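You operate a simulated robot arm through the tools that you are given. There is no shell and no other tool. Be economical: measure what you need, move in short steps, check, and stop when the job is done.

The job below is to be done with a simulated two-armed robot. You get a single attempt, and the scene is never put back.

Task
Roll the soft red sheet flat and cool it under the cooling block.
Fine: narrow roller, back on the mat; switch the warm air unit off; the block stays on the sheet. Set down upright: narrow roller, cooling block. What is to be rubbed or washed off counts as gone when no trace of it is left.

It is judged by the outcome, as a careful person would: the job done as asked, and still so three seconds after it is handed in. It fails if anything else is knocked over, pushed out of place, dropped, spilled or broken. Flat cloth is picked up by pressing the open fingertips on it (5 to 10 N) and closing them slowly along it; thin cloth reads only 2 to 8 mm in the jaws.

Robot
Two 7-joint arms with four-finger grippers on one trunk, on a base that drives. Base frame: it is fixed to the floor where the robot stands at the start and does not move with it; the origin is under the middle of the robot, x ahead of it, y to its left, z up. Units: cm, rad, N and s.
The left shoulder is at the start at [4, 18.1, 113], the right one opposite. With the tool pointing down near the work surface each hand reaches from about 32 to 84 cm from the robot's upright axis, wherever it stands, measured 20 degrees to its own side. Places, roughly: green mat [50, -10, 80]; heat dial [50, 20, 90]; lever with the red grip [80, -60, 100]; peg [50, -150, 75]; red sheet (26x20x3 cm) [50, -60, 80]; switch of the repair socket [70, 30, 100]; switch of the warm air unit [60, 30, 90]; weight [75, -100, 75]. Payload 3.67 kg a hand.
The TCP of each hand is the grasp point between the finger pads, 2.8 cm short of the fingertips. In the tool frame z runs along the fingers and y along their closing line. Largest opening 11.2 cm; the body of the gripper starts 7.3 cm behind the TCP.
Orientation is that of the tool frame in the base frame, as [roll, pitch, yaw] about the fixed x, y, z axes, in that order (R = Rz(yaw) Ry(pitch) Rx(roll)). With the fingers straight down and closing along the base's y, the tool's x points along the base's -x, its y along +y and its z along -z.

Tools
- The arms move only by the tool move_arm. It takes "left_series", "right_series" or both (then of equal length, played together; a hand with none holds still); each is a list of rows, each a list of 3 entries, a list of its own where there are three numbers: the finger opening in cm, from 0 to 11.2, then the shift along the tool's x, y, z in cm, then the turn, a rotation vector about the tool's x, y, z in rad. In form: [[gripper, [x, y, z], [ax, ay, az]], ...]. A call has 1 to 20 rows; each row is the pose to reach, as a shift and turn from the pose commanded when the call began, along the tool's axes at that moment. A row lasts 0.2 s, in which the tool goes at most 5 cm and 0.15 rad; a call with a longer step from one row to the next is refused whole, and so is a gripper value outside its range. A pose out of reach is approached as far as the arm can. The call stops where the force on the tool passes 40 N (or 10 N more than at its start, if that is more) or the arm is blocked; 0.2 s more then pass. The fingers move at their own pace and stop on an object; they squeeze with about 43 N. The grip force told is the motor's: it shows also when the fingers shut on nothing. Time passes only in rows, and 0.2 s behind the last, so rows that repeat a pose let the fingers close. It gives the time, the measured TCP pose, the force on the tool (base axes), the opening and the grip force at its end, in the units of the frame above (readings bear some noise), with the torque about the TCP (base axes, N m) and any sound that the robot's microphone picked up.
- Cameras (640 x 400 px; columns grow to the right, rows downward): "scene" is now at [11.75, -0.46, 137.04]; the picture's right is [-0.16, -0.99, 0.00], its down [-0.60, 0.10, -0.79] and it looks along [0.78, -0.12, -0.61] (base axes); focal length 266 px, centre (320, 200). "left" rides on the left gripper at [6, 1.8, -10.4] in its tool frame; the picture's right is [-0.29, 0.96, 0.00], its down [-0.80, -0.24, -0.55] and it looks along [-0.53, -0.16, 0.83] (tool axes); focal length 234 px, centre (320, 200). "right" rides on the right gripper at [6, -1.8, -10.4] in its tool frame; the picture's right is [0.29, 0.96, 0.00], its down [-0.80, 0.24, -0.55] and it looks along [-0.53, 0.16, 0.83] (tool axes); focal length 234 px, centre (320, 200). There is no depth. A picture from a camera that has moved, and an enlarged one, comes with that camera's place and axes in the base frame and with its lens. The place of the scene camera against the robot may be out by one fixed shift of up to 2.5 cm in any direction.
- get_image(camera): a new picture of that camera. The clock stands still meanwhile.
- move_column(by): slides the trunk up (or, below 0, down) by that many cm; the arms and the scene camera ride with it, the base frame stays. It gives what a move gives, with no picture.
- base_move(legs): drives the robot by 1 to 6 legs, each [ahead, left, turn to the left] in cm, cm and rad, along the robot's own axes; the way and the turn of a leg run together, so that a leg with both is an arc; at most 150 cm and 3.142 rad a leg. The arms and the cameras ride along, it lands a little off, and it stops where it bumps. It gives what a move gives.
- head_to(pan, tilt): turns the head with the scene camera to pan (to the left, within 1.501 rad either way) and tilt (down, from -0.506 to 1.204), counted from straight ahead of the robot. It gives what a move gives.
- zoom(camera, box): a new picture of the part [left, top, right, bottom] of that camera's present view, enlarged. The clock stands still meanwhile.
- job_done(): hands the job in; it is judged then, once.

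Work in short steps. Places have to be worked out from the pictures, the camera data and where the tool is seen: move nearer, look again, correct. Check each grasp and each placing, and mend what went wrong. You have 120 turns and 100 pictures in all, those below and enlarged ones among them. Open the grippers and draw the arms clear of the work before you hand the job in, unless the task says otherwise; then end with one line.

The tools are called after "Call:" as name(argument=value, ...) on one line, values as JSON. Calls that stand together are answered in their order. move_arm: Moves the arms, as the interface text tells. Its arguments: {"type":"object","properties":{"left_series":{"type":"array"},"right_series":{"type":"array"}},"required":[]} The other tools are called the same way: move_column (by) slides the trunk up or down; base_move (legs) drives the base; head_to (pan, tilt) turns the head that bears the scene camera; get_image (camera) takes a picture; zoom (camera, box) takes an enlarged picture of a part of a camera's view; job_done () hands the job in.

At the start:

```text
t: 0.0
left_position: [58.1, 6.82, 114.37]
left_orientation: [-3.141, 0.001, -3.141]
left_force: [0.0, 0.9, -0.2]
left_ft_torque: [0.02, 0.0, 0.0]
left_width: 11.2
left_finger_force: 0.0
right_position: [43.1, -37.03, 110.47]
right_orientation: [-3.14, 0.0, 3.141]
right_force: [0.0, -0.1, 0.0]
right_ft_torque: [-0.02, 0.0, 0.03]
right_width: 11.22
right_finger_force: 0.0
trunk travel left (down, up): [-25.0, 26.4]
robot x, y, heading: [0.16, 0.1, 0.003]
head pan, tilt: [-0.159, 0.658]
```

scene: 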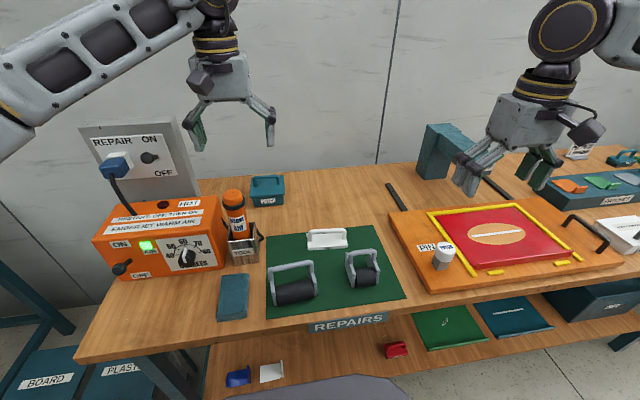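
right: 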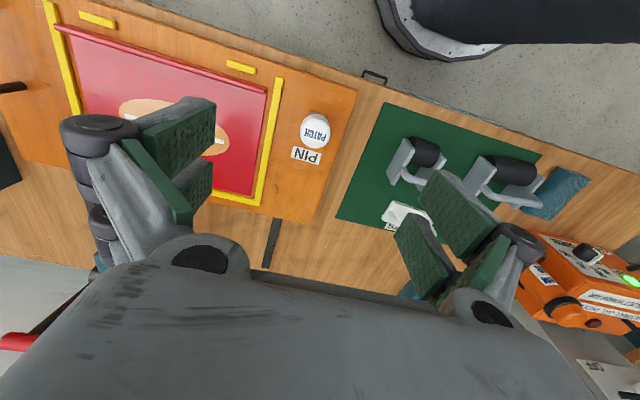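
left: 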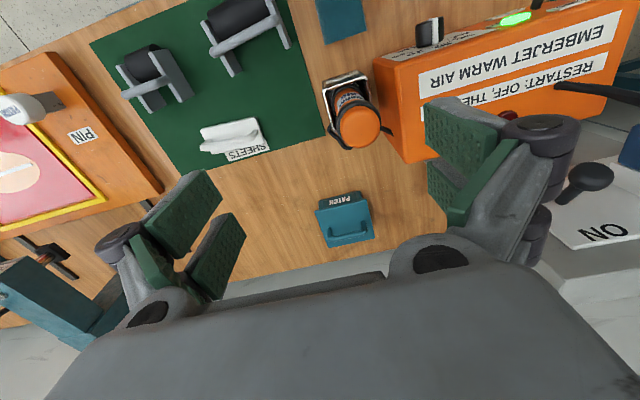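

I start by looking closely at the sheet, the mat, and the warm air unit.

Call:
zoom(camera="scene", box=[380, 120, 640, 300])

Call:
zoom(camera="scene", box=[80, 120, 280, 330])

Call:
zoom(camera="scene", box=[240, 200, 440, 330])

Call:
head_to(pan=-1.0, tilt=0.6)

Call:
get_image(camera="scene")

```text
2.22 times, centred on (510, 210) of scene
camera zoom: at [11.75, -0.46, 137.04], right [-0.16, -0.99, 0.0], down [-0.6, 0.1, -0.79], along [0.78, -0.12, -0.61], focal length 591 px, centre (-102, 178)
```

zoom: 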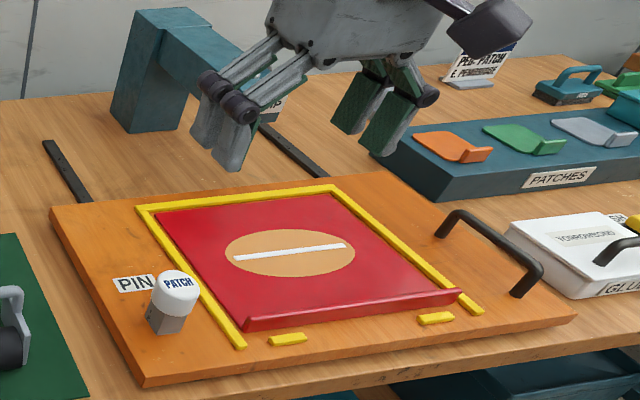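

```text
1.90 times, centred on (180, 225) of scene
camera zoom: at [11.75, -0.46, 137.04], right [-0.16, -0.99, 0.0], down [-0.6, 0.1, -0.79], along [0.78, -0.12, -0.61], focal length 506 px, centre (587, 152)
```

zoom: 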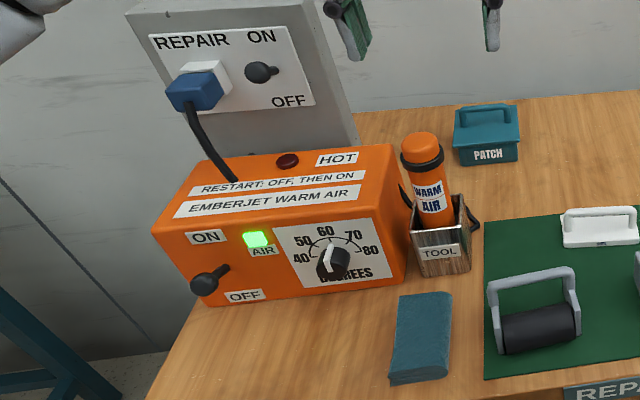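

```text
3.08 times, centred on (340, 265) of scene
camera zoom: at [11.75, -0.46, 137.04], right [-0.16, -0.99, 0.0], down [-0.6, 0.1, -0.79], along [0.78, -0.12, -0.61], focal length 818 px, centre (258, 0)
```

zoom: 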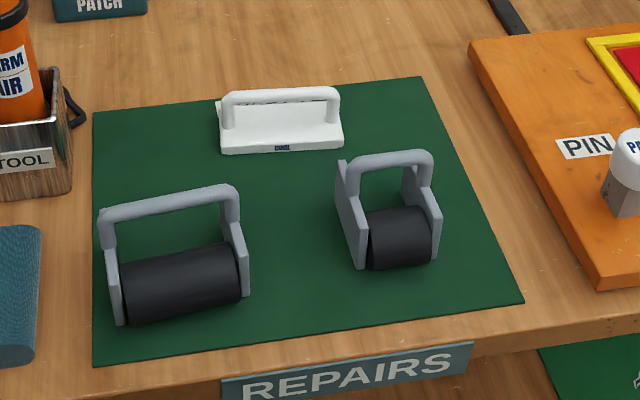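

```text
t: 1.2
left_position: [58.13, 6.7, 114.39]
left_orientation: [-3.141, 0.001, -3.141]
left_force: [0.0, -0.4, 0.0]
left_ft_torque: [-0.02, -0.01, 0.01]
left_width: 11.21
left_finger_force: 0.0
right_position: [43.07, -37.12, 110.48]
right_orientation: [3.141, 0.0, -3.141]
right_force: [0.1, 0.2, 0.2]
right_ft_torque: [-0.05, -0.02, 0.01]
right_width: 11.17
right_finger_force: 0.1
trunk travel left (down, up): [-25.0, 26.4]
robot x, y, heading: [0.1, -0.19, 0.002]
head pan, tilt: [-1.0, 0.6]
```

```text
93 pictures are left
camera scene: at [7.99, -6.53, 137.55], right [-0.84, -0.54, 0.0], down [-0.31, 0.48, -0.82], along [0.45, -0.69, -0.57], focal length 266 px, centre (320, 200)
```

scene: 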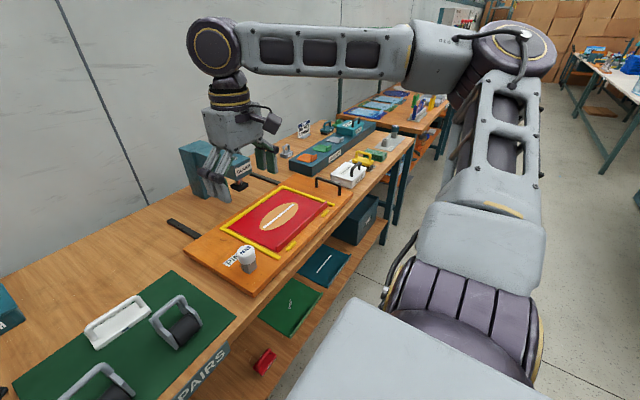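

The narrow roller (right), the wide roller (left) and a white block, probably the cooling one, are on the mat. The sheet has a raised near edge. I zoom in with the right-hand camera to measure.

Call:
zoom(camera="right", box=[330, 90, 550, 240])

Call:
zoom(camera="right", box=[30, 0, 350, 230])

Call:
zoom(camera="left", box=[60, 0, 360, 190])

```text
2.67 times, centred on (440, 165) of right
camera zoom: at [37.1, -38.98, 120.8], right [-0.29, 0.96, 0.0], down [0.8, 0.24, 0.55], along [0.53, 0.16, -0.83], focal length 624 px, centre (0, 293)
```

zoom: 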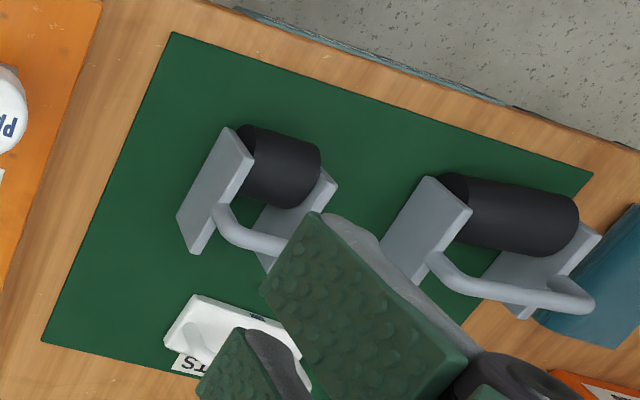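

```text
1.74 times, centred on (190, 115) of right
camera zoom: at [37.1, -38.98, 120.8], right [-0.29, 0.96, 0.0], down [0.8, 0.24, 0.55], along [0.53, 0.16, -0.83], focal length 407 px, centre (546, 348)
```

zoom: 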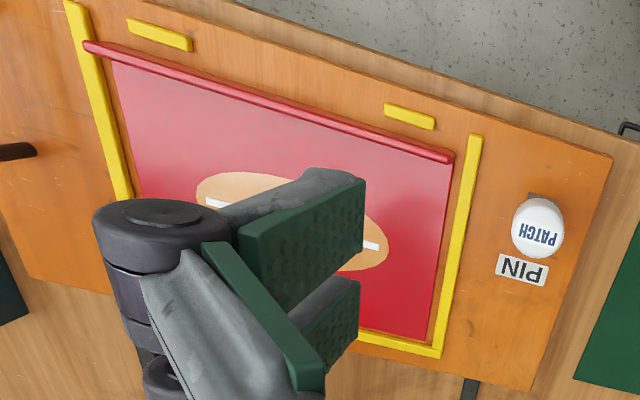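

```text
2.11 times, centred on (210, 95) of left
camera zoom: at [52.01, 8.51, 124.77], right [0.29, 0.96, 0.0], down [0.8, -0.24, 0.55], along [0.53, -0.16, -0.83], focal length 493 px, centre (552, 421)
```

zoom: 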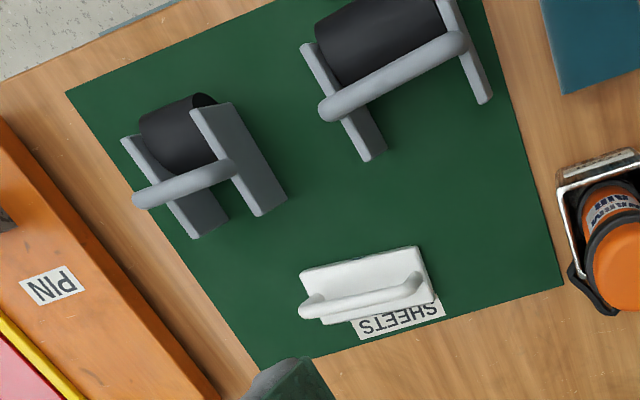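

Sheet: about x 45.5–67, y −45…−76, with a curled ridge at the near edge (x≈46). The narrow roller's handle bar runs along y, centred near [49.7, −17.8, 87]. I move the right hand above it while turning the closing line to x.

Call:
move_arm(right_series=[[11.2, [-0.6, 1.7, 1], [0, 0, 0.14]], [11.2, [-1.2, 3.5, 2], [0, 0, 0.28]], [11.2, [-1.8, 5.2, 3], [0, 0, 0.42]], [11.2, [-2.4, 7, 4], [0, 0, 0.56]], [11.2, [-3, 8.7, 5], [0, 0, 0.7]], [11.2, [-3.6, 10.5, 6], [0, 0, 0.84]], [11.2, [-4.2, 12.2, 7], [0, 0, 0.98]], [11.2, [-4.8, 14, 8], [0, 0, 1.12]], [11.2, [-5.4, 15.7, 9], [0, 0, 1.26]], [11.2, [-6, 17.5, 10], [0, 0, 1.4]], [11.2, [-6.6, 19.2, 10.5], [0, 0, 1.5]], [11.2, [-6.6, 19.2, 10.5], [0, 0, 1.571]], [11.2, [-6.6, 19.2, 10.5], [0, 0, 1.571]]])

Call:
get_image(camera="right")

Call:
head_to(pan=-0.4, tilt=0.85)

Call:
get_image(camera="scene")

```text
t: 4.0
left_position: [58.18, 6.77, 114.36]
left_orientation: [3.141, -0.001, -3.14]
left_force: [-0.3, -0.8, -0.3]
left_ft_torque: [0.02, -0.03, 0.01]
left_width: 11.19
left_finger_force: 0.1
right_position: [49.66, -17.85, 99.78]
right_orientation: [3.141, 0.001, 1.569]
right_force: [0.2, -0.4, -0.4]
right_ft_torque: [0.02, 0.01, -0.01]
right_width: 11.19
right_finger_force: 0.2
trunk travel left (down, up): [-25.0, 26.4]
robot x, y, heading: [0.06, -0.08, -0.004]
head pan, tilt: [-1.0, 0.6]
```

```text
89 pictures are left
camera right: at [47.88, -12.02, 110.31], right [0.96, 0.29, 0.0], down [0.24, -0.8, 0.55], along [0.16, -0.53, -0.83], focal length 234 px, centre (320, 200)
```

right: 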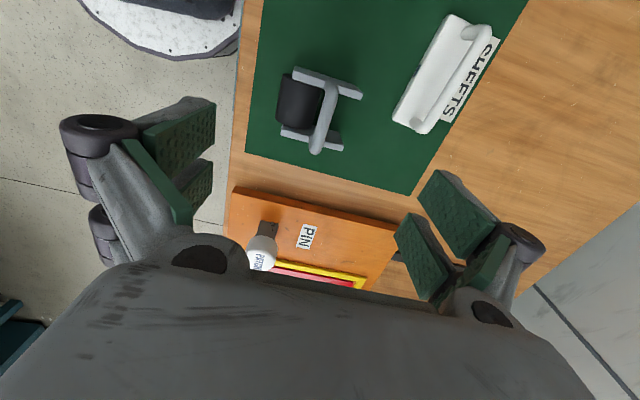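

```text
t: 5.0
left_position: [58.11, 6.68, 114.46]
left_orientation: [-3.14, -0.001, -3.141]
left_force: [0.1, -0.4, -0.6]
left_ft_torque: [0.0, 0.02, 0.0]
left_width: 11.18
left_finger_force: 0.0
right_position: [49.61, -17.85, 99.9]
right_orientation: [-3.141, 0.001, 1.571]
right_force: [0.0, -0.2, 0.3]
right_ft_torque: [-0.03, 0.0, 0.01]
right_width: 11.2
right_finger_force: 0.0
trunk travel left (down, up): [-25.0, 26.4]
robot x, y, heading: [-0.04, 0.07, 0.001]
head pan, tilt: [-0.4, 0.85]
```

```text
88 pictures are left
camera scene: at [10.42, -2.15, 135.46], right [-0.39, -0.92, 0.0], down [-0.69, 0.29, -0.66], along [0.61, -0.26, -0.75], focal length 266 px, centre (320, 200)
```

scene: 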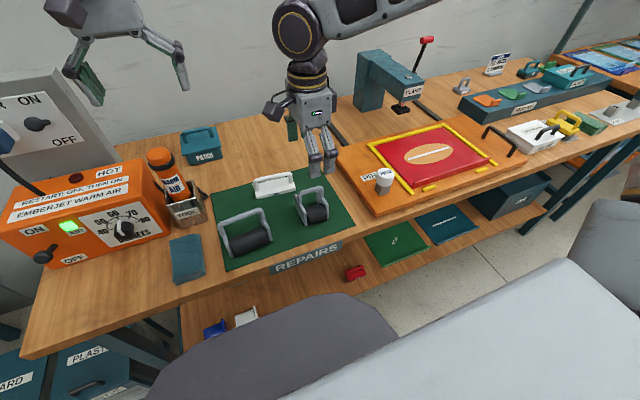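

The handle is centred near [50.1, −17.8], z≈87. I descend with the open fingers either side of the bar and look.

Call:
move_arm(right_series=[[11.2, [0, 0.4, 2], [0, 0, 0]], [11.2, [0, 0.4, 4], [0, 0, 0]], [11.2, [0, 0.4, 6], [0, 0, 0]], [8, [0, 0.4, 8], [0, 0, 0]], [7, [0, 0.4, 9.5], [0, 0, 0]], [6, [0, 0.4, 11], [0, 0, 0]], [5, [0, 0.4, 12.5], [0, 0, 0]], [5, [0, 0.4, 12.5], [0, 0, 0]]])

Call:
get_image(camera="right")

Call:
zoom(camera="scene", box=[210, 130, 410, 280])

```text
t: 7.0
left_position: [57.48, 6.76, 114.82]
left_orientation: [-3.142, 0.004, 3.139]
left_force: [-0.5, -1.2, -0.2]
left_ft_torque: [-0.01, 0.0, -0.02]
left_width: 11.19
left_finger_force: 0.0
right_position: [49.13, -17.85, 88.14]
right_orientation: [3.14, 0.001, 1.567]
right_force: [-33.7, -8.2, 58.5]
right_ft_torque: [-1.71, 2.1, -0.68]
right_width: 3.17
right_finger_force: 19.9
trunk travel left (down, up): [-25.0, 26.4]
robot x, y, heading: [-0.35, -0.16, -0.0]
head pan, tilt: [-0.4, 0.85]
stopped in row 8 (right hand): the force on the tool passed its limit at 46 N (the readings are from after the stop); the commanded pose is now the measured one
```

```text
87 pictures are left
camera right: at [47.46, -11.92, 98.58], right [0.96, 0.29, 0.0], down [0.24, -0.8, 0.56], along [0.16, -0.53, -0.83], focal length 234 px, centre (320, 200)
```

right: 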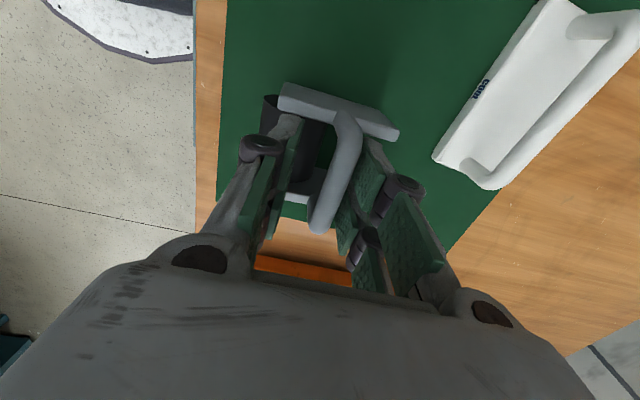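

```text
2.67 times, centred on (310, 205) of scene
camera zoom: at [9.57, -2.11, 135.57], right [-0.39, -0.92, 0.0], down [-0.69, 0.29, -0.66], along [0.61, -0.26, -0.75], focal length 709 px, centre (347, 187)
```

zoom: 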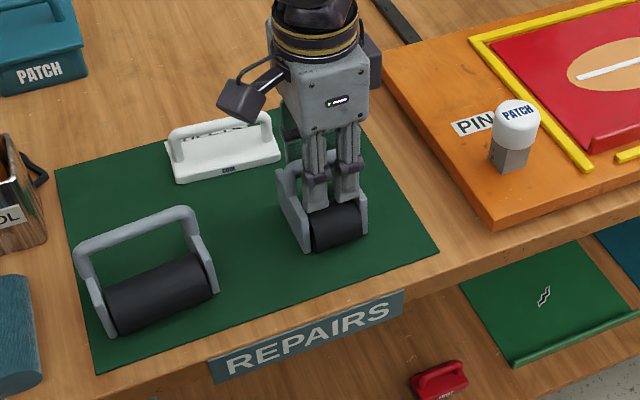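

The near fingertip pressed on the roller drum. I back up 1 cm, shift +x 1.2 to centre on the bar, then close.

Call:
move_arm(right_series=[[5, [0, 0, -1], [0, 0, 0]], [5, [0, 1.2, -1], [0, 0, 0]], [3, [0, 1.2, -1], [0, 0, 0]], [3, [0, 1.2, -1], [0, 0, 0]]])

Call:
get_image(camera="right")

```text
t: 8.0
left_position: [58.05, 6.73, 114.31]
left_orientation: [-3.141, 0.0, -3.141]
left_force: [0.0, 0.0, 0.6]
left_ft_torque: [0.0, -0.03, 0.01]
left_width: 11.2
left_finger_force: 0.1
right_position: [50.98, -17.79, 88.43]
right_orientation: [-3.139, 0.001, 1.573]
right_force: [-1.5, -0.8, -1.1]
right_ft_torque: [0.01, -0.03, 0.01]
right_width: 3.05
right_finger_force: 0.3
trunk travel left (down, up): [-25.0, 26.4]
robot x, y, heading: [-0.12, -0.22, -0.001]
head pan, tilt: [-0.4, 0.85]
```

```text
85 pictures are left
camera right: at [49.25, -11.99, 98.83], right [0.96, 0.29, 0.0], down [0.24, -0.8, 0.55], along [0.16, -0.53, -0.83], focal length 234 px, centre (320, 200)
```

right: 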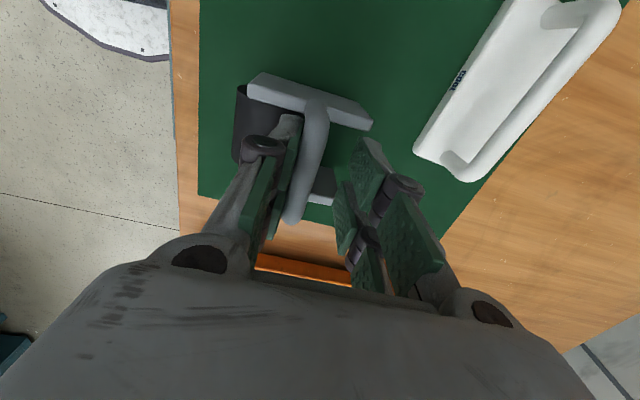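

The bar is between the fingers now, clear of the drum. I lower 1.4 cm and close.

Call:
move_arm(right_series=[[3, [0, -0.3, 0.7], [0, 0, 0]], [3, [0, -0.5, 1.3], [0, 0, 0]], [0, [0, -0.5, 1.3], [0, 0, 0]], [0, [0, -0.5, 1.3], [0, 0, 0]], [0, [0, -0.5, 1.3], [0, 0, 0]]])

Call:
get_image(camera="right")

```text
t: 8.5
left_position: [58.04, 6.72, 114.39]
left_orientation: [3.141, -0.002, 3.139]
left_force: [0.2, -0.1, 0.1]
left_ft_torque: [0.04, 0.03, 0.0]
left_width: 11.22
left_finger_force: 0.0
right_position: [50.68, -17.94, 88.09]
right_orientation: [3.136, 0.002, 1.568]
right_force: [-4.7, -2.6, 25.3]
right_ft_torque: [-0.65, 0.7, -0.07]
right_width: 3.32
right_finger_force: 2.7
trunk travel left (down, up): [-25.0, 26.4]
robot x, y, heading: [0.31, -0.18, -0.004]
head pan, tilt: [-0.4, 0.85]
stopped in row 2 (right hand): the force on the tool passed its limit at 45 N (the readings are from after the stop); the commanded pose is now the measured one
```

```text
84 pictures are left
camera right: at [49.02, -11.98, 98.45], right [0.96, 0.29, 0.01], down [0.23, -0.8, 0.56], along [0.16, -0.53, -0.83], focal length 234 px, centre (320, 200)
```

right: 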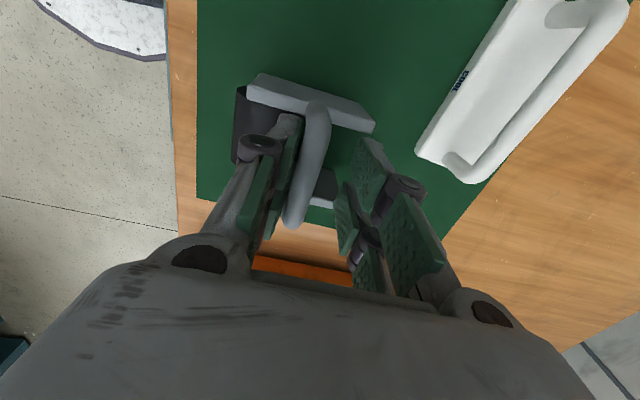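

The fingertip contacts the drum at TCP z≈88.1, so I lift 0.2 cm and close around the bar here.

Call:
move_arm(right_series=[[3, [0, -0.2, -0.3], [0, 0, 0]], [1, [0, -0.3, -0.3], [0, 0, 0]], [0, [0, -0.3, -0.3], [0, 0, 0]], [0, [0, -0.3, -0.3], [0, 0, 0]], [0, [0, -0.3, -0.3], [0, 0, 0]]])

Call:
get_image(camera="right")

Call:
zoom(camera="scene", box=[250, 130, 380, 250])

```text
t: 9.7
left_position: [57.92, 6.68, 114.47]
left_orientation: [3.141, 0.0, -3.141]
left_force: [0.2, 0.0, 1.2]
left_ft_torque: [0.01, 0.0, -0.02]
left_width: 11.19
left_finger_force: 0.1
right_position: [50.4, -17.72, 88.2]
right_orientation: [3.135, 0.0, 1.569]
right_force: [-5.8, -0.8, 8.1]
right_ft_torque: [-0.32, 0.1, -0.15]
right_width: 1.03
right_finger_force: 42.4
trunk travel left (down, up): [-25.0, 26.4]
robot x, y, heading: [0.35, 0.16, -0.005]
head pan, tilt: [-0.4, 0.85]
```

```text
83 pictures are left
camera right: at [48.66, -11.98, 98.53], right [0.96, 0.29, 0.0], down [0.24, -0.8, 0.56], along [0.16, -0.53, -0.83], focal length 234 px, centre (320, 200)
```

right: 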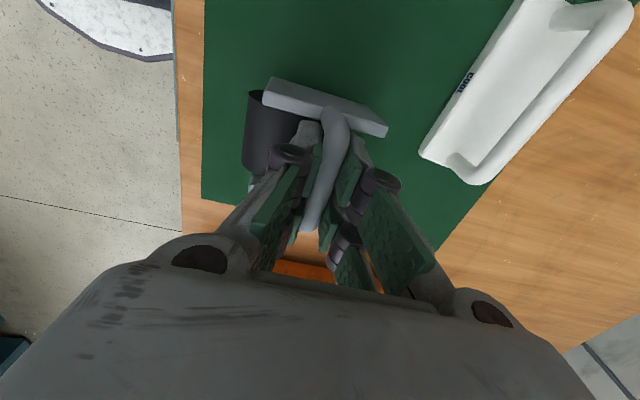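

```text
3.33 times, centred on (315, 190) of scene
camera zoom: at [10.24, -2.14, 135.47], right [-0.39, -0.92, 0.0], down [-0.69, 0.29, -0.66], along [0.61, -0.26, -0.75], focal length 886 px, centre (337, 233)
```

zoom: 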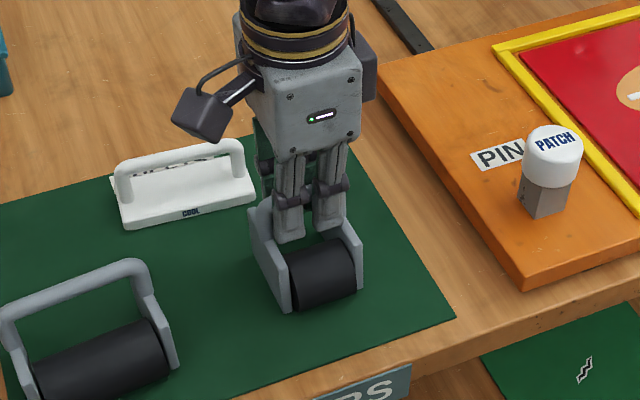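

The bar is gripped (1.03 cm, 42 N). I lift it straight up and inspect how it hangs.

Call:
move_arm(right_series=[[0, [0, 0, -1], [0, 0, 0]], [0, [0, 0, -3], [0, 0, 0]], [0, [0, 0, -6], [0, 0, 0]], [0, [0, 0, -9], [0, 0, 0]], [0, [0, 0, -12], [0, 0, 0]], [0, [0, 0, -12], [0, 0, 0]]])

Call:
zoom(camera="scene", box=[230, 80, 410, 250])

Call:
get_image(camera="left")

```text
t: 11.1
left_position: [58.07, 6.68, 114.36]
left_orientation: [3.141, -0.002, 3.141]
left_force: [0.2, -0.1, -0.1]
left_ft_torque: [0.01, 0.0, 0.01]
left_width: 11.2
left_finger_force: 0.1
right_position: [50.49, -18.05, 100.24]
right_orientation: [3.14, 0.001, 1.57]
right_force: [0.1, 1.1, -0.3]
right_ft_torque: [-0.02, -0.01, 0.05]
right_width: 0.02
right_finger_force: 36.0
trunk travel left (down, up): [-25.0, 26.4]
robot x, y, heading: [-0.23, -0.24, -0.003]
head pan, tilt: [-0.4, 0.85]
```

```text
2.35 times, centred on (320, 165) of scene
camera zoom: at [10.44, -2.18, 135.45], right [-0.39, -0.92, 0.0], down [-0.69, 0.29, -0.66], along [0.61, -0.26, -0.75], focal length 625 px, centre (320, 282)
```

zoom: 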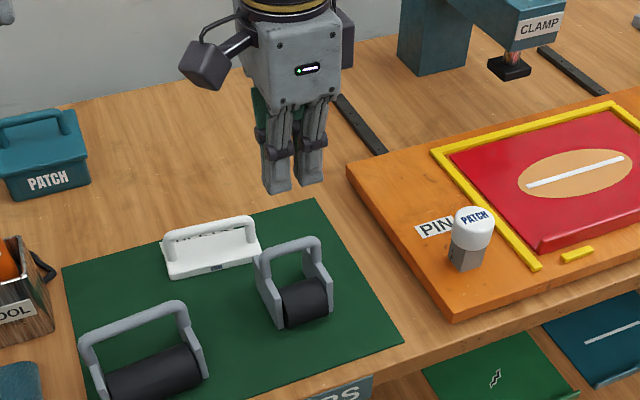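

```text
80 pictures are left
camera left: at [52.05, 8.42, 124.73], right [0.29, 0.96, 0.0], down [0.8, -0.24, 0.55], along [0.53, -0.16, -0.83], focal length 234 px, centre (320, 200)
```

left: 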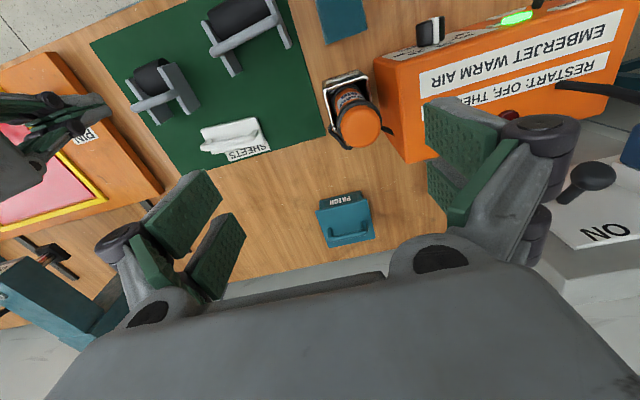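

The bar slipped out; the roller is still standing in place. I look from above to measure its height and position precisely.

Call:
zoom(camera="right", box=[220, 30, 420, 180])

Call:
zoom(camera="left", box=[90, 20, 290, 170])

```text
2.67 times, centred on (320, 105) of right
camera zoom: at [48.73, -12.01, 110.5], right [0.96, 0.29, 0.0], down [0.24, -0.8, 0.56], along [0.16, -0.53, -0.83], focal length 624 px, centre (320, 453)
```

zoom: 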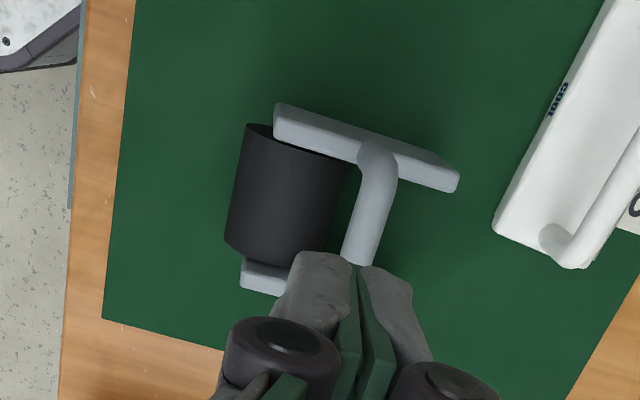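

```text
2.67 times, centred on (190, 95) of left
camera zoom: at [52.05, 8.42, 124.73], right [0.29, 0.96, 0.0], down [0.8, -0.24, 0.55], along [0.53, -0.16, -0.83], focal length 624 px, centre (667, 480)
```

zoom: 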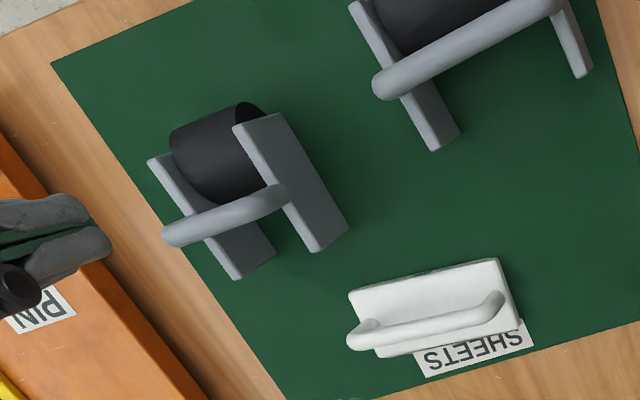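

My camera-based height is uncertain, so I touch the bar top with closed fingertips to calibrate, descending in small steps.

Call:
move_arm(right_series=[[0, [0, 0.3, 3], [0, 0, 0]], [0, [0, 0.3, 6], [0, 0, 0]], [0, [0, 0.3, 8], [0, 0, 0]], [0, [0, 0.3, 9], [0, 0, 0]]])

Call:
get_image(camera="right")

Call:
zoom(camera="scene", box=[250, 110, 380, 250])

```text
t: 12.1
left_position: [58.0, 6.58, 114.35]
left_orientation: [-3.14, -0.001, 3.14]
left_force: [0.0, -0.3, 0.3]
left_ft_torque: [0.01, -0.03, 0.0]
left_width: 11.2
left_finger_force: 0.1
right_position: [50.81, -17.8, 91.24]
right_orientation: [3.136, 0.0, 1.568]
right_force: [0.3, -0.4, 6.0]
right_ft_torque: [0.04, -0.07, -0.03]
right_width: 0.0
right_finger_force: 35.6
trunk travel left (down, up): [-25.0, 26.4]
robot x, y, heading: [0.15, 0.19, -0.001]
head pan, tilt: [-0.4, 0.85]
```

```text
77 pictures are left
camera right: at [49.03, -11.99, 101.56], right [0.96, 0.29, 0.01], down [0.23, -0.8, 0.56], along [0.16, -0.53, -0.83], focal length 234 px, centre (320, 200)
```

right: 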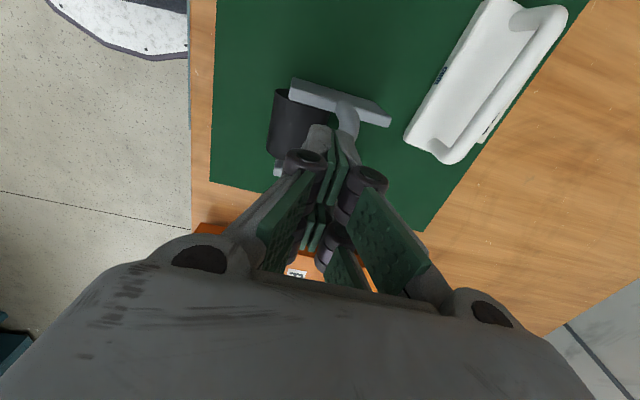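

```text
2.86 times, centred on (315, 180) of scene
camera zoom: at [10.28, -2.18, 135.48], right [-0.39, -0.92, 0.0], down [-0.69, 0.29, -0.66], along [0.61, -0.26, -0.75], focal length 759 px, centre (334, 257)
```

zoom: 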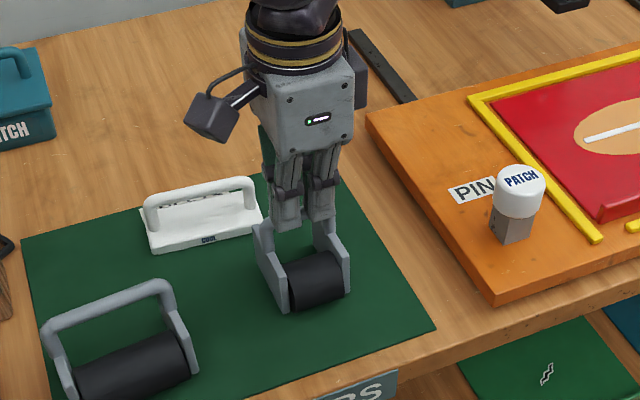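

There's already 6 N at z 91.24, so the bar top seems to be at about 88.4. I descend a little to confirm.

Call:
move_arm(right_series=[[0, [0, 0, 0.2], [0, 0, 0]], [0, [0, 0, 0.3], [0, 0, 0]]])

```text
t: 12.7
left_position: [57.84, 6.62, 114.5]
left_orientation: [3.141, 0.0, 3.14]
left_force: [0.3, 0.1, 0.5]
left_ft_torque: [0.04, -0.03, 0.0]
left_width: 11.19
left_finger_force: 0.1
right_position: [50.82, -17.8, 91.07]
right_orientation: [3.131, 0.0, 1.567]
right_force: [0.3, -5.3, 33.6]
right_ft_torque: [0.21, -0.27, -0.04]
right_width: 0.03
right_finger_force: 36.1
trunk travel left (down, up): [-25.0, 26.4]
robot x, y, heading: [0.19, 0.0, -0.004]
head pan, tilt: [-0.4, 0.85]
```

Bar top is at z≈88.3 and the drum top is at ≈85.3. I retry: open, centre on the bar, TCP at about 88.4, close with settling time, then lift very little and check.

Call:
move_arm(right_series=[[0, [0, 0, -1], [0, 0, 0]], [3.5, [0, 0.2, -1], [0, 0, 0]], [3.5, [0, 0.2, -1], [0, 0, 0]], [3.5, [0, 0.2, 1], [0, 0, 0]], [3.5, [0, 0.2, 2.6], [0, 0, 0]], [0, [0, 0.2, 2.6], [0, 0, 0]], [0, [0, 0.2, 2.6], [0, 0, 0]], [0, [0, 0.2, 2.6], [0, 0, 0]], [0, [0, 0.2, 2.6], [0, 0, 0]]])

Call:
get_image(camera="right")

```text
t: 14.7
left_position: [58.15, 6.71, 114.28]
left_orientation: [3.141, 0.0, 3.141]
left_force: [-0.1, -0.4, 0.0]
left_ft_torque: [-0.02, 0.01, -0.01]
left_width: 11.21
left_finger_force: 0.1
right_position: [50.91, -17.87, 88.27]
right_orientation: [3.137, 0.001, 1.569]
right_force: [5.2, -2.4, 8.6]
right_ft_torque: [-0.18, -0.09, 0.06]
right_width: 1.05
right_finger_force: 42.6
trunk travel left (down, up): [-25.0, 26.4]
robot x, y, heading: [-0.14, 0.13, 0.001]
head pan, tilt: [-0.4, 0.85]
```

```text
75 pictures are left
camera right: at [49.22, -11.99, 98.65], right [0.96, 0.29, 0.0], down [0.24, -0.8, 0.56], along [0.16, -0.53, -0.83], focal length 234 px, centre (320, 200)
```

right: 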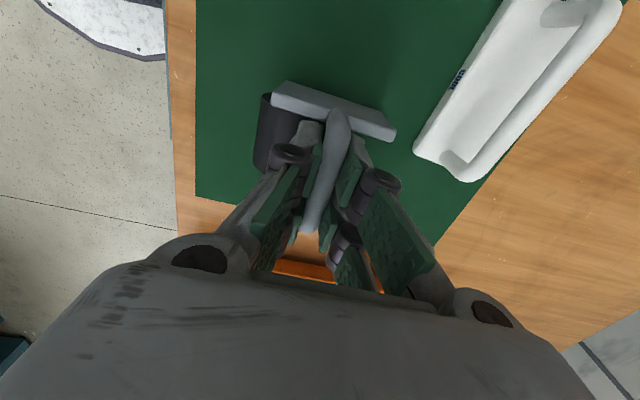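

Gripped again at 1.05 cm. I lift very slowly, 1.5 cm.

Call:
move_arm(right_series=[[0, [0, 0, -0.2], [0, 0, 0]], [0, [0, 0, -0.4], [0, 0, 0]], [0, [0, 0, -0.6], [0, 0, 0]], [0, [0, 0, -0.8], [0, 0, 0]], [0, [0, 0, -1.0], [0, 0, 0]], [0, [0, 0, -1.2], [0, 0, 0]], [0, [0, 0, -1.5], [0, 0, 0]]])

Call:
zoom(camera="scene", box=[250, 110, 380, 250])

```text
t: 16.3
left_position: [58.09, 6.63, 114.4]
left_orientation: [3.14, 0.001, -3.141]
left_force: [0.8, -0.6, -0.2]
left_ft_torque: [-0.02, 0.0, -0.02]
left_width: 11.22
left_finger_force: 0.1
right_position: [50.98, -17.98, 89.72]
right_orientation: [3.137, 0.002, 1.568]
right_force: [-0.3, -0.4, -3.0]
right_ft_torque: [-0.01, -0.01, 0.05]
right_width: 1.03
right_finger_force: 43.3
trunk travel left (down, up): [-25.0, 26.4]
robot x, y, heading: [-0.49, 0.12, 0.005]
head pan, tilt: [-0.4, 0.85]
```

```text
2.86 times, centred on (315, 180) of scene
camera zoom: at [10.39, -2.17, 135.46], right [-0.39, -0.92, 0.0], down [-0.69, 0.29, -0.66], along [0.61, -0.26, -0.75], focal length 759 px, centre (334, 257)
```

zoom: 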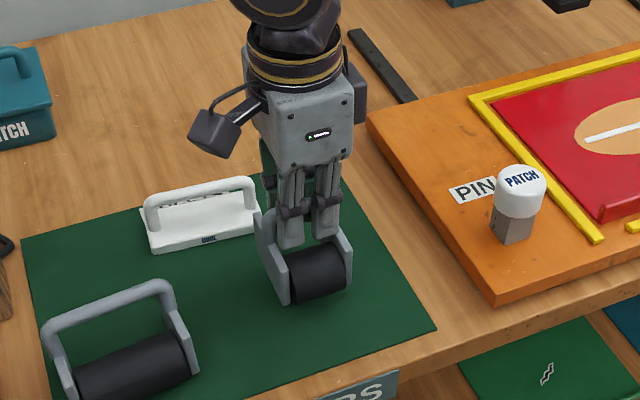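

Lifted: about 3 N of weight carried. I raise it further at a moderate pace.

Call:
move_arm(right_series=[[0, [0, 0, -0.5], [0, 0, 0]], [0, [0, 0, -1.2], [0, 0, 0]], [0, [0, 0, -2], [0, 0, 0]], [0, [0, 0, -3], [0, 0, 0]], [0, [0, 0, -4], [0, 0, 0]], [0, [0, 0, -5], [0, 0, 0]], [0, [0, 0, -6], [0, 0, 0]], [0, [0, 0, -7], [0, 0, 0]], [0, [0, 0, -8], [0, 0, 0]], [0, [0, 0, -9], [0, 0, 0]], [0, [0, 0, -10], [0, 0, 0]], [0, [0, 0, -11], [0, 0, 0]], [0, [0, 0, -12], [0, 0, 0]], [0, [0, 0, -12.5], [0, 0, 0]]])

Call:
get_image(camera="right")

Call:
zoom(camera="scene", box=[230, 60, 410, 200])

```text
t: 19.3
left_position: [58.18, 6.64, 114.34]
left_orientation: [-3.14, 0.0, 3.141]
left_force: [0.0, 0.2, 0.3]
left_ft_torque: [0.0, 0.05, 0.0]
left_width: 11.22
left_finger_force: 0.0
right_position: [50.98, -17.91, 102.16]
right_orientation: [3.14, 0.003, 1.569]
right_force: [0.0, -0.3, -2.1]
right_ft_torque: [-0.01, -0.03, 0.0]
right_width: 1.04
right_finger_force: 42.8
trunk travel left (down, up): [-25.0, 26.4]
robot x, y, heading: [-0.15, -0.03, -0.004]
head pan, tilt: [-0.4, 0.85]
```

```text
73 pictures are left
camera right: at [49.2, -12.01, 112.62], right [0.96, 0.29, 0.0], down [0.24, -0.8, 0.56], along [0.16, -0.53, -0.83], focal length 234 px, centre (320, 200)
```

right: 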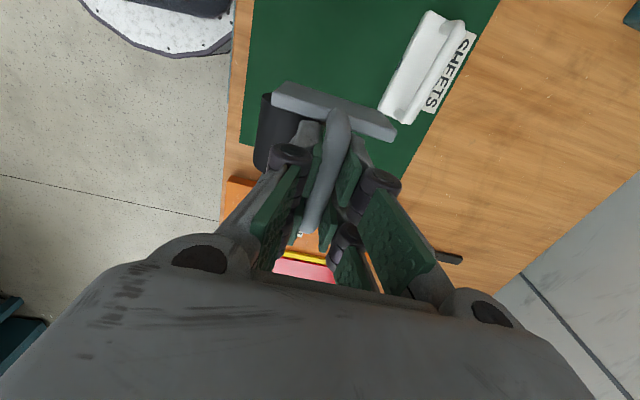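

```text
2.86 times, centred on (320, 130) of scene
camera zoom: at [10.4, -2.16, 135.46], right [-0.39, -0.92, 0.0], down [-0.69, 0.29, -0.66], along [0.61, -0.26, -0.75], focal length 759 px, centre (320, 400)
```

zoom: 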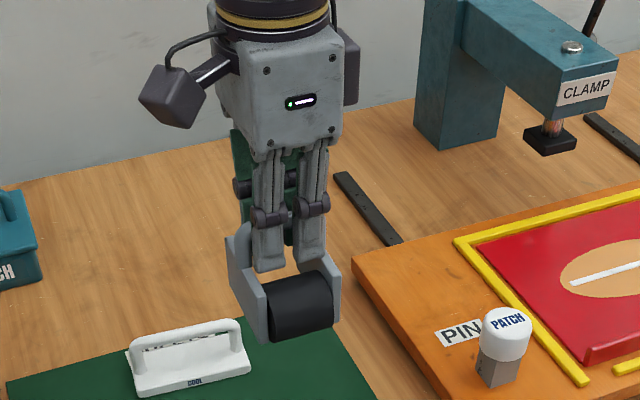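

Roller hangs upright. I drive the base 40 cm right so the sheet is within easy reach.

Call:
base_move(legs=[[0, -40, 0]])

Call:
get_image(camera="scene")

Call:
get_image(camera="right")

Call:
get_image(camera="left")

```text
t: 21.9
left_position: [58.08, -33.11, 114.39]
left_orientation: [3.141, 0.0, -3.141]
left_force: [-0.1, 0.1, 1.2]
left_ft_torque: [0.02, 0.0, -0.01]
left_width: 11.21
left_finger_force: 0.0
right_position: [50.96, -57.65, 102.26]
right_orientation: [3.136, 0.003, 1.571]
right_force: [-0.8, -0.5, -2.4]
right_ft_torque: [-0.01, -0.02, -0.02]
right_width: 1.03
right_finger_force: 42.8
trunk travel left (down, up): [-25.0, 26.4]
robot x, y, heading: [-0.27, -39.88, -0.006]
head pan, tilt: [-0.4, 0.85]
```

```text
71 pictures are left
camera scene: at [10.39, -41.97, 135.46], right [-0.39, -0.92, 0.0], down [-0.69, 0.29, -0.66], along [0.61, -0.26, -0.75], focal length 266 px, centre (320, 200)
```

scene: 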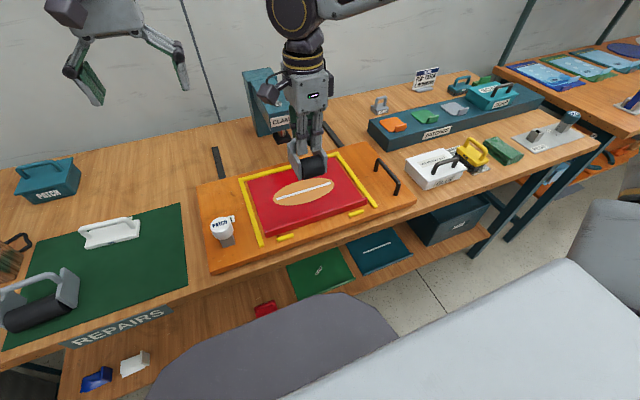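

```text
70 pictures are left
camera right: at [49.21, -51.76, 112.61], right [0.96, 0.29, 0.0], down [0.24, -0.8, 0.56], along [0.16, -0.53, -0.83], focal length 234 px, centre (320, 200)
```

right: 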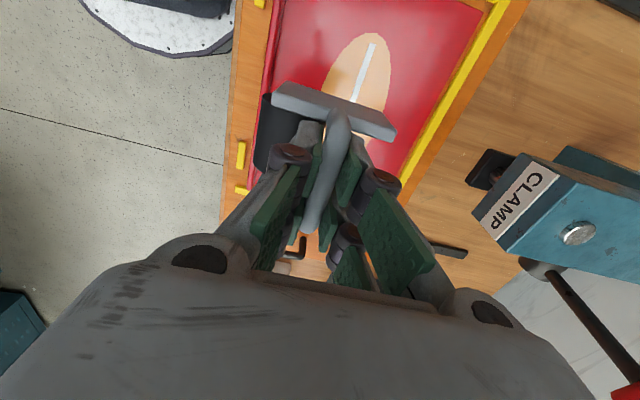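

```text
69 pictures are left
camera left: at [52.0, -31.31, 124.75], right [0.29, 0.96, 0.0], down [0.8, -0.24, 0.55], along [0.53, -0.16, -0.83], focal length 234 px, centre (320, 200)
```

left: 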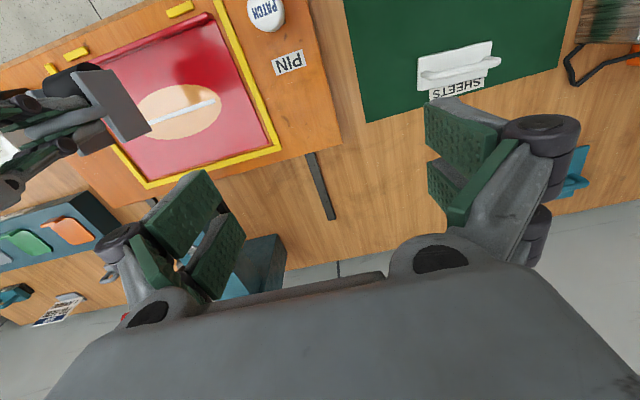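

Triangulation: curled lip at x≈44.6, y −44.7…−71.3, z≈84.7; sheet runs to x≈64; clamp arm end near x≈66, y≈−57. I bring the roller over the sheet at y=−53, x=57, still above it, and probe downward.

Call:
move_arm(right_series=[[0, [1, 1.2, 1], [0, 0, 0]], [0, [2, 2.4, 2], [0, 0, 0]], [0, [3, 3.6, 3], [0, 0, 0]], [0, [4, 4.8, 4], [0, 0, 0]], [0, [4.65, 6, 5.5], [0, 0, 0]], [0, [4.65, 6, 7], [0, 0, 0]], [0, [4.65, 6, 8.5], [0, 0, 0]], [0, [4.65, 6, 8.5], [0, 0, 0]]])

Call:
get_image(camera="right")

Call:
zoom(camera="scene", box=[190, 70, 430, 270])

```text
t: 23.7
left_position: [58.12, -33.06, 114.33]
left_orientation: [-3.141, 0.0, -3.141]
left_force: [-0.1, -0.3, 0.0]
left_ft_torque: [0.01, -0.02, 0.03]
left_width: 11.2
left_finger_force: 0.0
right_position: [56.96, -52.81, 93.77]
right_orientation: [3.139, 0.002, 1.57]
right_force: [-0.2, 0.2, -2.4]
right_ft_torque: [0.01, -0.05, -0.01]
right_width: 1.01
right_finger_force: 43.1
trunk travel left (down, up): [-25.0, 26.4]
robot x, y, heading: [0.01, -39.73, -0.001]
head pan, tilt: [-0.4, 0.85]
```

```text
68 pictures are left
camera right: at [55.17, -47.14, 104.12], right [0.96, 0.29, 0.0], down [0.24, -0.8, 0.56], along [0.16, -0.53, -0.83], focal length 234 px, centre (320, 200)
```

right: 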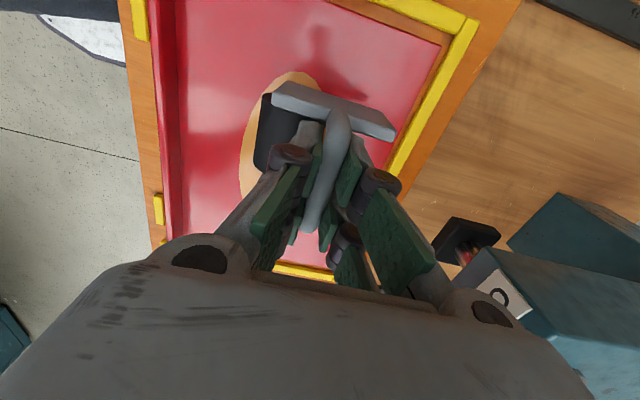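

```text
2.00 times, centred on (310, 170) of scene
camera zoom: at [10.37, -41.93, 135.46], right [-0.39, -0.92, 0.0], down [-0.69, 0.29, -0.66], along [0.61, -0.26, -0.75], focal length 532 px, centre (340, 260)
```

zoom: 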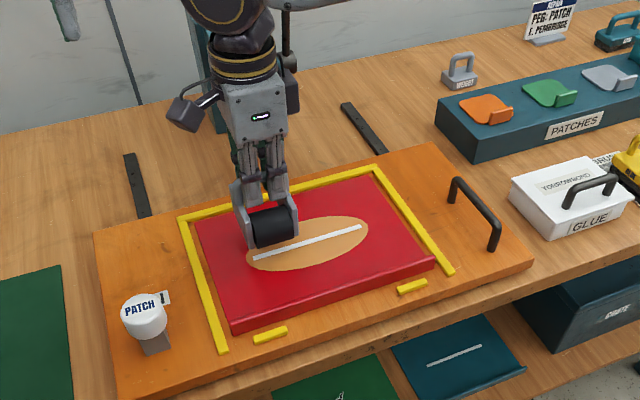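

Now I probe down in small steps to find the contact height.

Call:
move_arm(right_series=[[0, [0, 0, 1], [0, 0, 0]], [0, [0, 0, 2], [0, 0, 0]], [0, [0, 0, 2.5], [0, 0, 0]], [0, [0, 0, 2.8], [0, 0, 0]]])

```text
t: 24.7
left_position: [57.85, -32.99, 114.44]
left_orientation: [3.141, -0.001, 3.141]
left_force: [-0.1, 0.3, -1.1]
left_ft_torque: [0.0, 0.04, 0.0]
left_width: 11.21
left_finger_force: 0.1
right_position: [57.13, -52.95, 91.34]
right_orientation: [3.133, -0.001, 1.568]
right_force: [5.3, -5.2, 26.1]
right_ft_torque: [-0.46, 0.22, 0.1]
right_width: 1.03
right_finger_force: 42.7
trunk travel left (down, up): [-25.0, 26.4]
robot x, y, heading: [-0.03, -39.96, 0.0]
head pan, tilt: [-0.4, 0.85]
```

Contact at TCP z≈91.4 with 26 N. I ease slightly and roll toward the near edge.

Call:
move_arm(right_series=[[0, [0, -0.5, -0.15], [0, 0, 0]], [0, [0, -1.5, -0.15], [0, 0, 0]], [0, [0, -2.5, -0.15], [0, 0, 0]], [0, [0, -3.5, -0.15], [0, 0, 0]], [0, [0, -4.5, -0.15], [0, 0, 0]], [0, [0, -5.5, -0.15], [0, 0, 0]], [0, [0, -6.5, -0.15], [0, 0, 0]]])

Call:
zoom(camera="scene", box=[190, 70, 430, 270])

```text
t: 25.6
left_position: [57.98, -33.16, 114.35]
left_orientation: [3.141, 0.001, -3.139]
left_force: [0.2, 0.6, 0.2]
left_ft_torque: [-0.03, -0.02, 0.0]
left_width: 11.2
left_finger_force: 0.1
right_position: [54.34, -52.91, 91.37]
right_orientation: [3.123, 0.0, 1.568]
right_force: [3.0, 1.5, 3.0]
right_ft_torque: [0.02, -0.13, -0.01]
right_width: 1.0
right_finger_force: 42.6
trunk travel left (down, up): [-25.0, 26.4]
robot x, y, heading: [0.2, -39.55, 0.001]
head pan, tilt: [-0.4, 0.85]
stopped in row 4 (right hand): the force on the tool passed its limit at 45 N (the readings are from after the stop); the commanded pose is now the measured one
```

```text
2.00 times, centred on (310, 170) of scene
camera zoom: at [10.34, -41.93, 135.43], right [-0.39, -0.92, 0.0], down [-0.69, 0.29, -0.66], along [0.61, -0.26, -0.75], focal length 532 px, centre (340, 260)
```

zoom: 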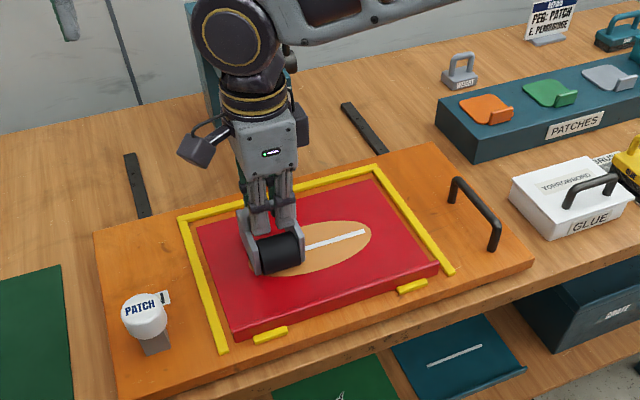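

Force peaked while moving; the sheet seems a bit drawn forward. I continue with a lighter press and slower steps.

Call:
move_arm(right_series=[[0, [0, 0, 0.1], [0, 0, 0]], [0, [0, -0.5, 0.1], [0, 0, 0]], [0, [0, -1.0, 0.1], [0, 0, 0]], [0, [0, -1.5, 0.1], [0, 0, 0]], [0, [0, -2, 0.1], [0, 0, 0]]])

Call:
zoom(camera="scene", box=[190, 70, 430, 270])

```text
t: 26.8
left_position: [58.06, -32.85, 114.44]
left_orientation: [-3.141, -0.002, -3.14]
left_force: [-0.2, -0.9, -0.5]
left_ft_torque: [-0.02, 0.01, -0.03]
left_width: 11.21
left_finger_force: 0.0
right_position: [52.57, -52.78, 91.39]
right_orientation: [3.12, -0.002, 1.569]
right_force: [20.8, -2.0, 29.0]
right_ft_torque: [-0.75, -1.07, 0.38]
right_width: 1.05
right_finger_force: 43.2
trunk travel left (down, up): [-25.0, 26.4]
robot x, y, heading: [0.24, -39.76, -0.001]
head pan, tilt: [-0.4, 0.85]
```

```text
2.00 times, centred on (310, 170) of scene
camera zoom: at [10.38, -41.87, 135.48], right [-0.39, -0.92, 0.0], down [-0.69, 0.29, -0.66], along [0.61, -0.26, -0.75], focal length 532 px, centre (340, 260)
```

zoom: 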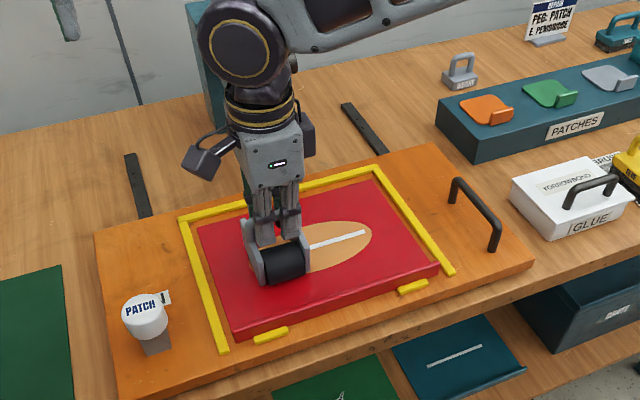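

Drag is high (21 N for 29 N down): the drum sits ahead of the handle, so the frame's heel probably presses too. I lift, tilt the hand 0.3 rad so the heel rises and the bar is right over the drum, and look.

Call:
move_arm(right_series=[[0, [0, 0, -1], [0, 0, 0]], [0, [0, 0, -2], [0, 0, 0]], [0, [0, 1, -2.5], [-0.1, 0, 0]], [0, [0, 2, -2.5], [-0.2, 0, 0]], [0, [0, 3.5, -2.5], [-0.3, 0, 0]], [0, [0, 4.5, -2.5], [-0.3, 0, 0]], [0, [0, 4.5, -2.5], [-0.3, 0, 0]]])

Call:
zoom(camera="scene", box=[190, 70, 430, 270])

Call:
get_image(camera="left")

```text
t: 28.4
left_position: [58.04, -32.96, 114.4]
left_orientation: [3.142, 0.0, -3.14]
left_force: [-0.3, -0.9, -0.5]
left_ft_torque: [0.01, 0.01, 0.0]
left_width: 11.21
left_finger_force: 0.0
right_position: [56.87, -52.89, 93.75]
right_orientation: [2.826, -0.002, 1.569]
right_force: [-0.4, -0.1, -2.1]
right_ft_torque: [-0.03, 0.03, -0.03]
right_width: 1.02
right_finger_force: 43.0
trunk travel left (down, up): [-25.0, 26.4]
robot x, y, heading: [-0.11, -40.3, 0.001]
head pan, tilt: [-0.4, 0.85]
```

```text
2.00 times, centred on (310, 170) of scene
camera zoom: at [10.38, -41.93, 135.46], right [-0.39, -0.92, 0.0], down [-0.69, 0.29, -0.66], along [0.61, -0.26, -0.75], focal length 532 px, centre (340, 260)
```

zoom: 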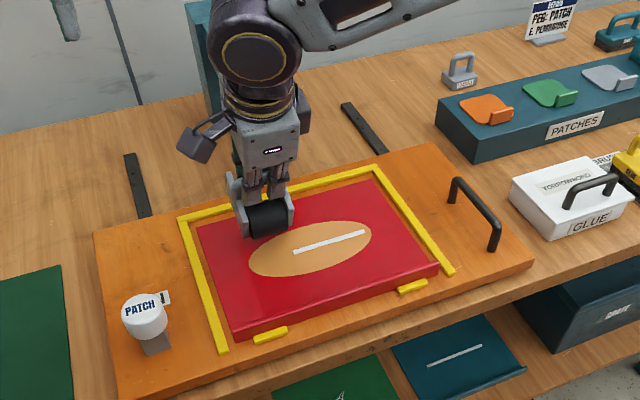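

```text
63 pictures are left
camera left: at [51.99, -31.25, 124.77], right [0.29, 0.96, 0.0], down [0.8, -0.24, 0.55], along [0.53, -0.16, -0.83], focal length 234 px, centre (320, 200)
```

left: 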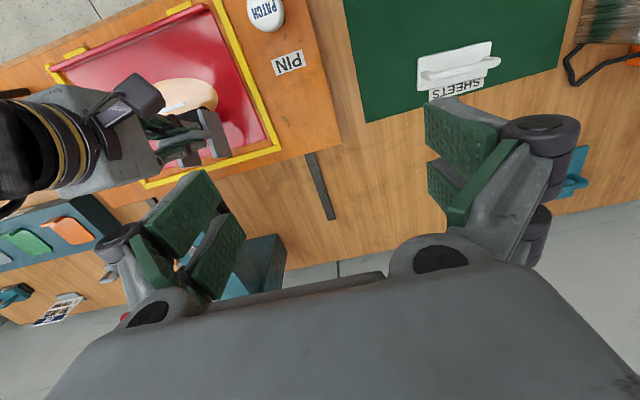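

The white seam line vanished where I rolled, so rolling works. With the tilt, I descend to find contact again.

Call:
move_arm(right_series=[[0, [0, -0.3, 0.95], [0, 0, 0]], [0, [0, -0.53, 1.72], [0, 0, 0]], [0, [0, -0.62, 2.01], [0, 0, 0]], [0, [0, -0.68, 2.2], [0, 0, 0]]])

```text
t: 29.4
left_position: [57.97, -33.13, 114.39]
left_orientation: [-3.141, 0.001, 3.141]
left_force: [0.5, 0.0, -0.9]
left_ft_torque: [-0.02, 0.0, -0.03]
left_width: 11.22
left_finger_force: 0.1
right_position: [56.82, -52.84, 91.81]
right_orientation: [2.821, -0.002, 1.571]
right_force: [0.5, -2.8, 16.6]
right_ft_torque: [-0.7, 0.1, 0.04]
right_width: 1.03
right_finger_force: 42.9
trunk travel left (down, up): [-25.0, 26.4]
robot x, y, heading: [-0.09, -39.66, -0.003]
head pan, tilt: [-0.4, 0.85]
```

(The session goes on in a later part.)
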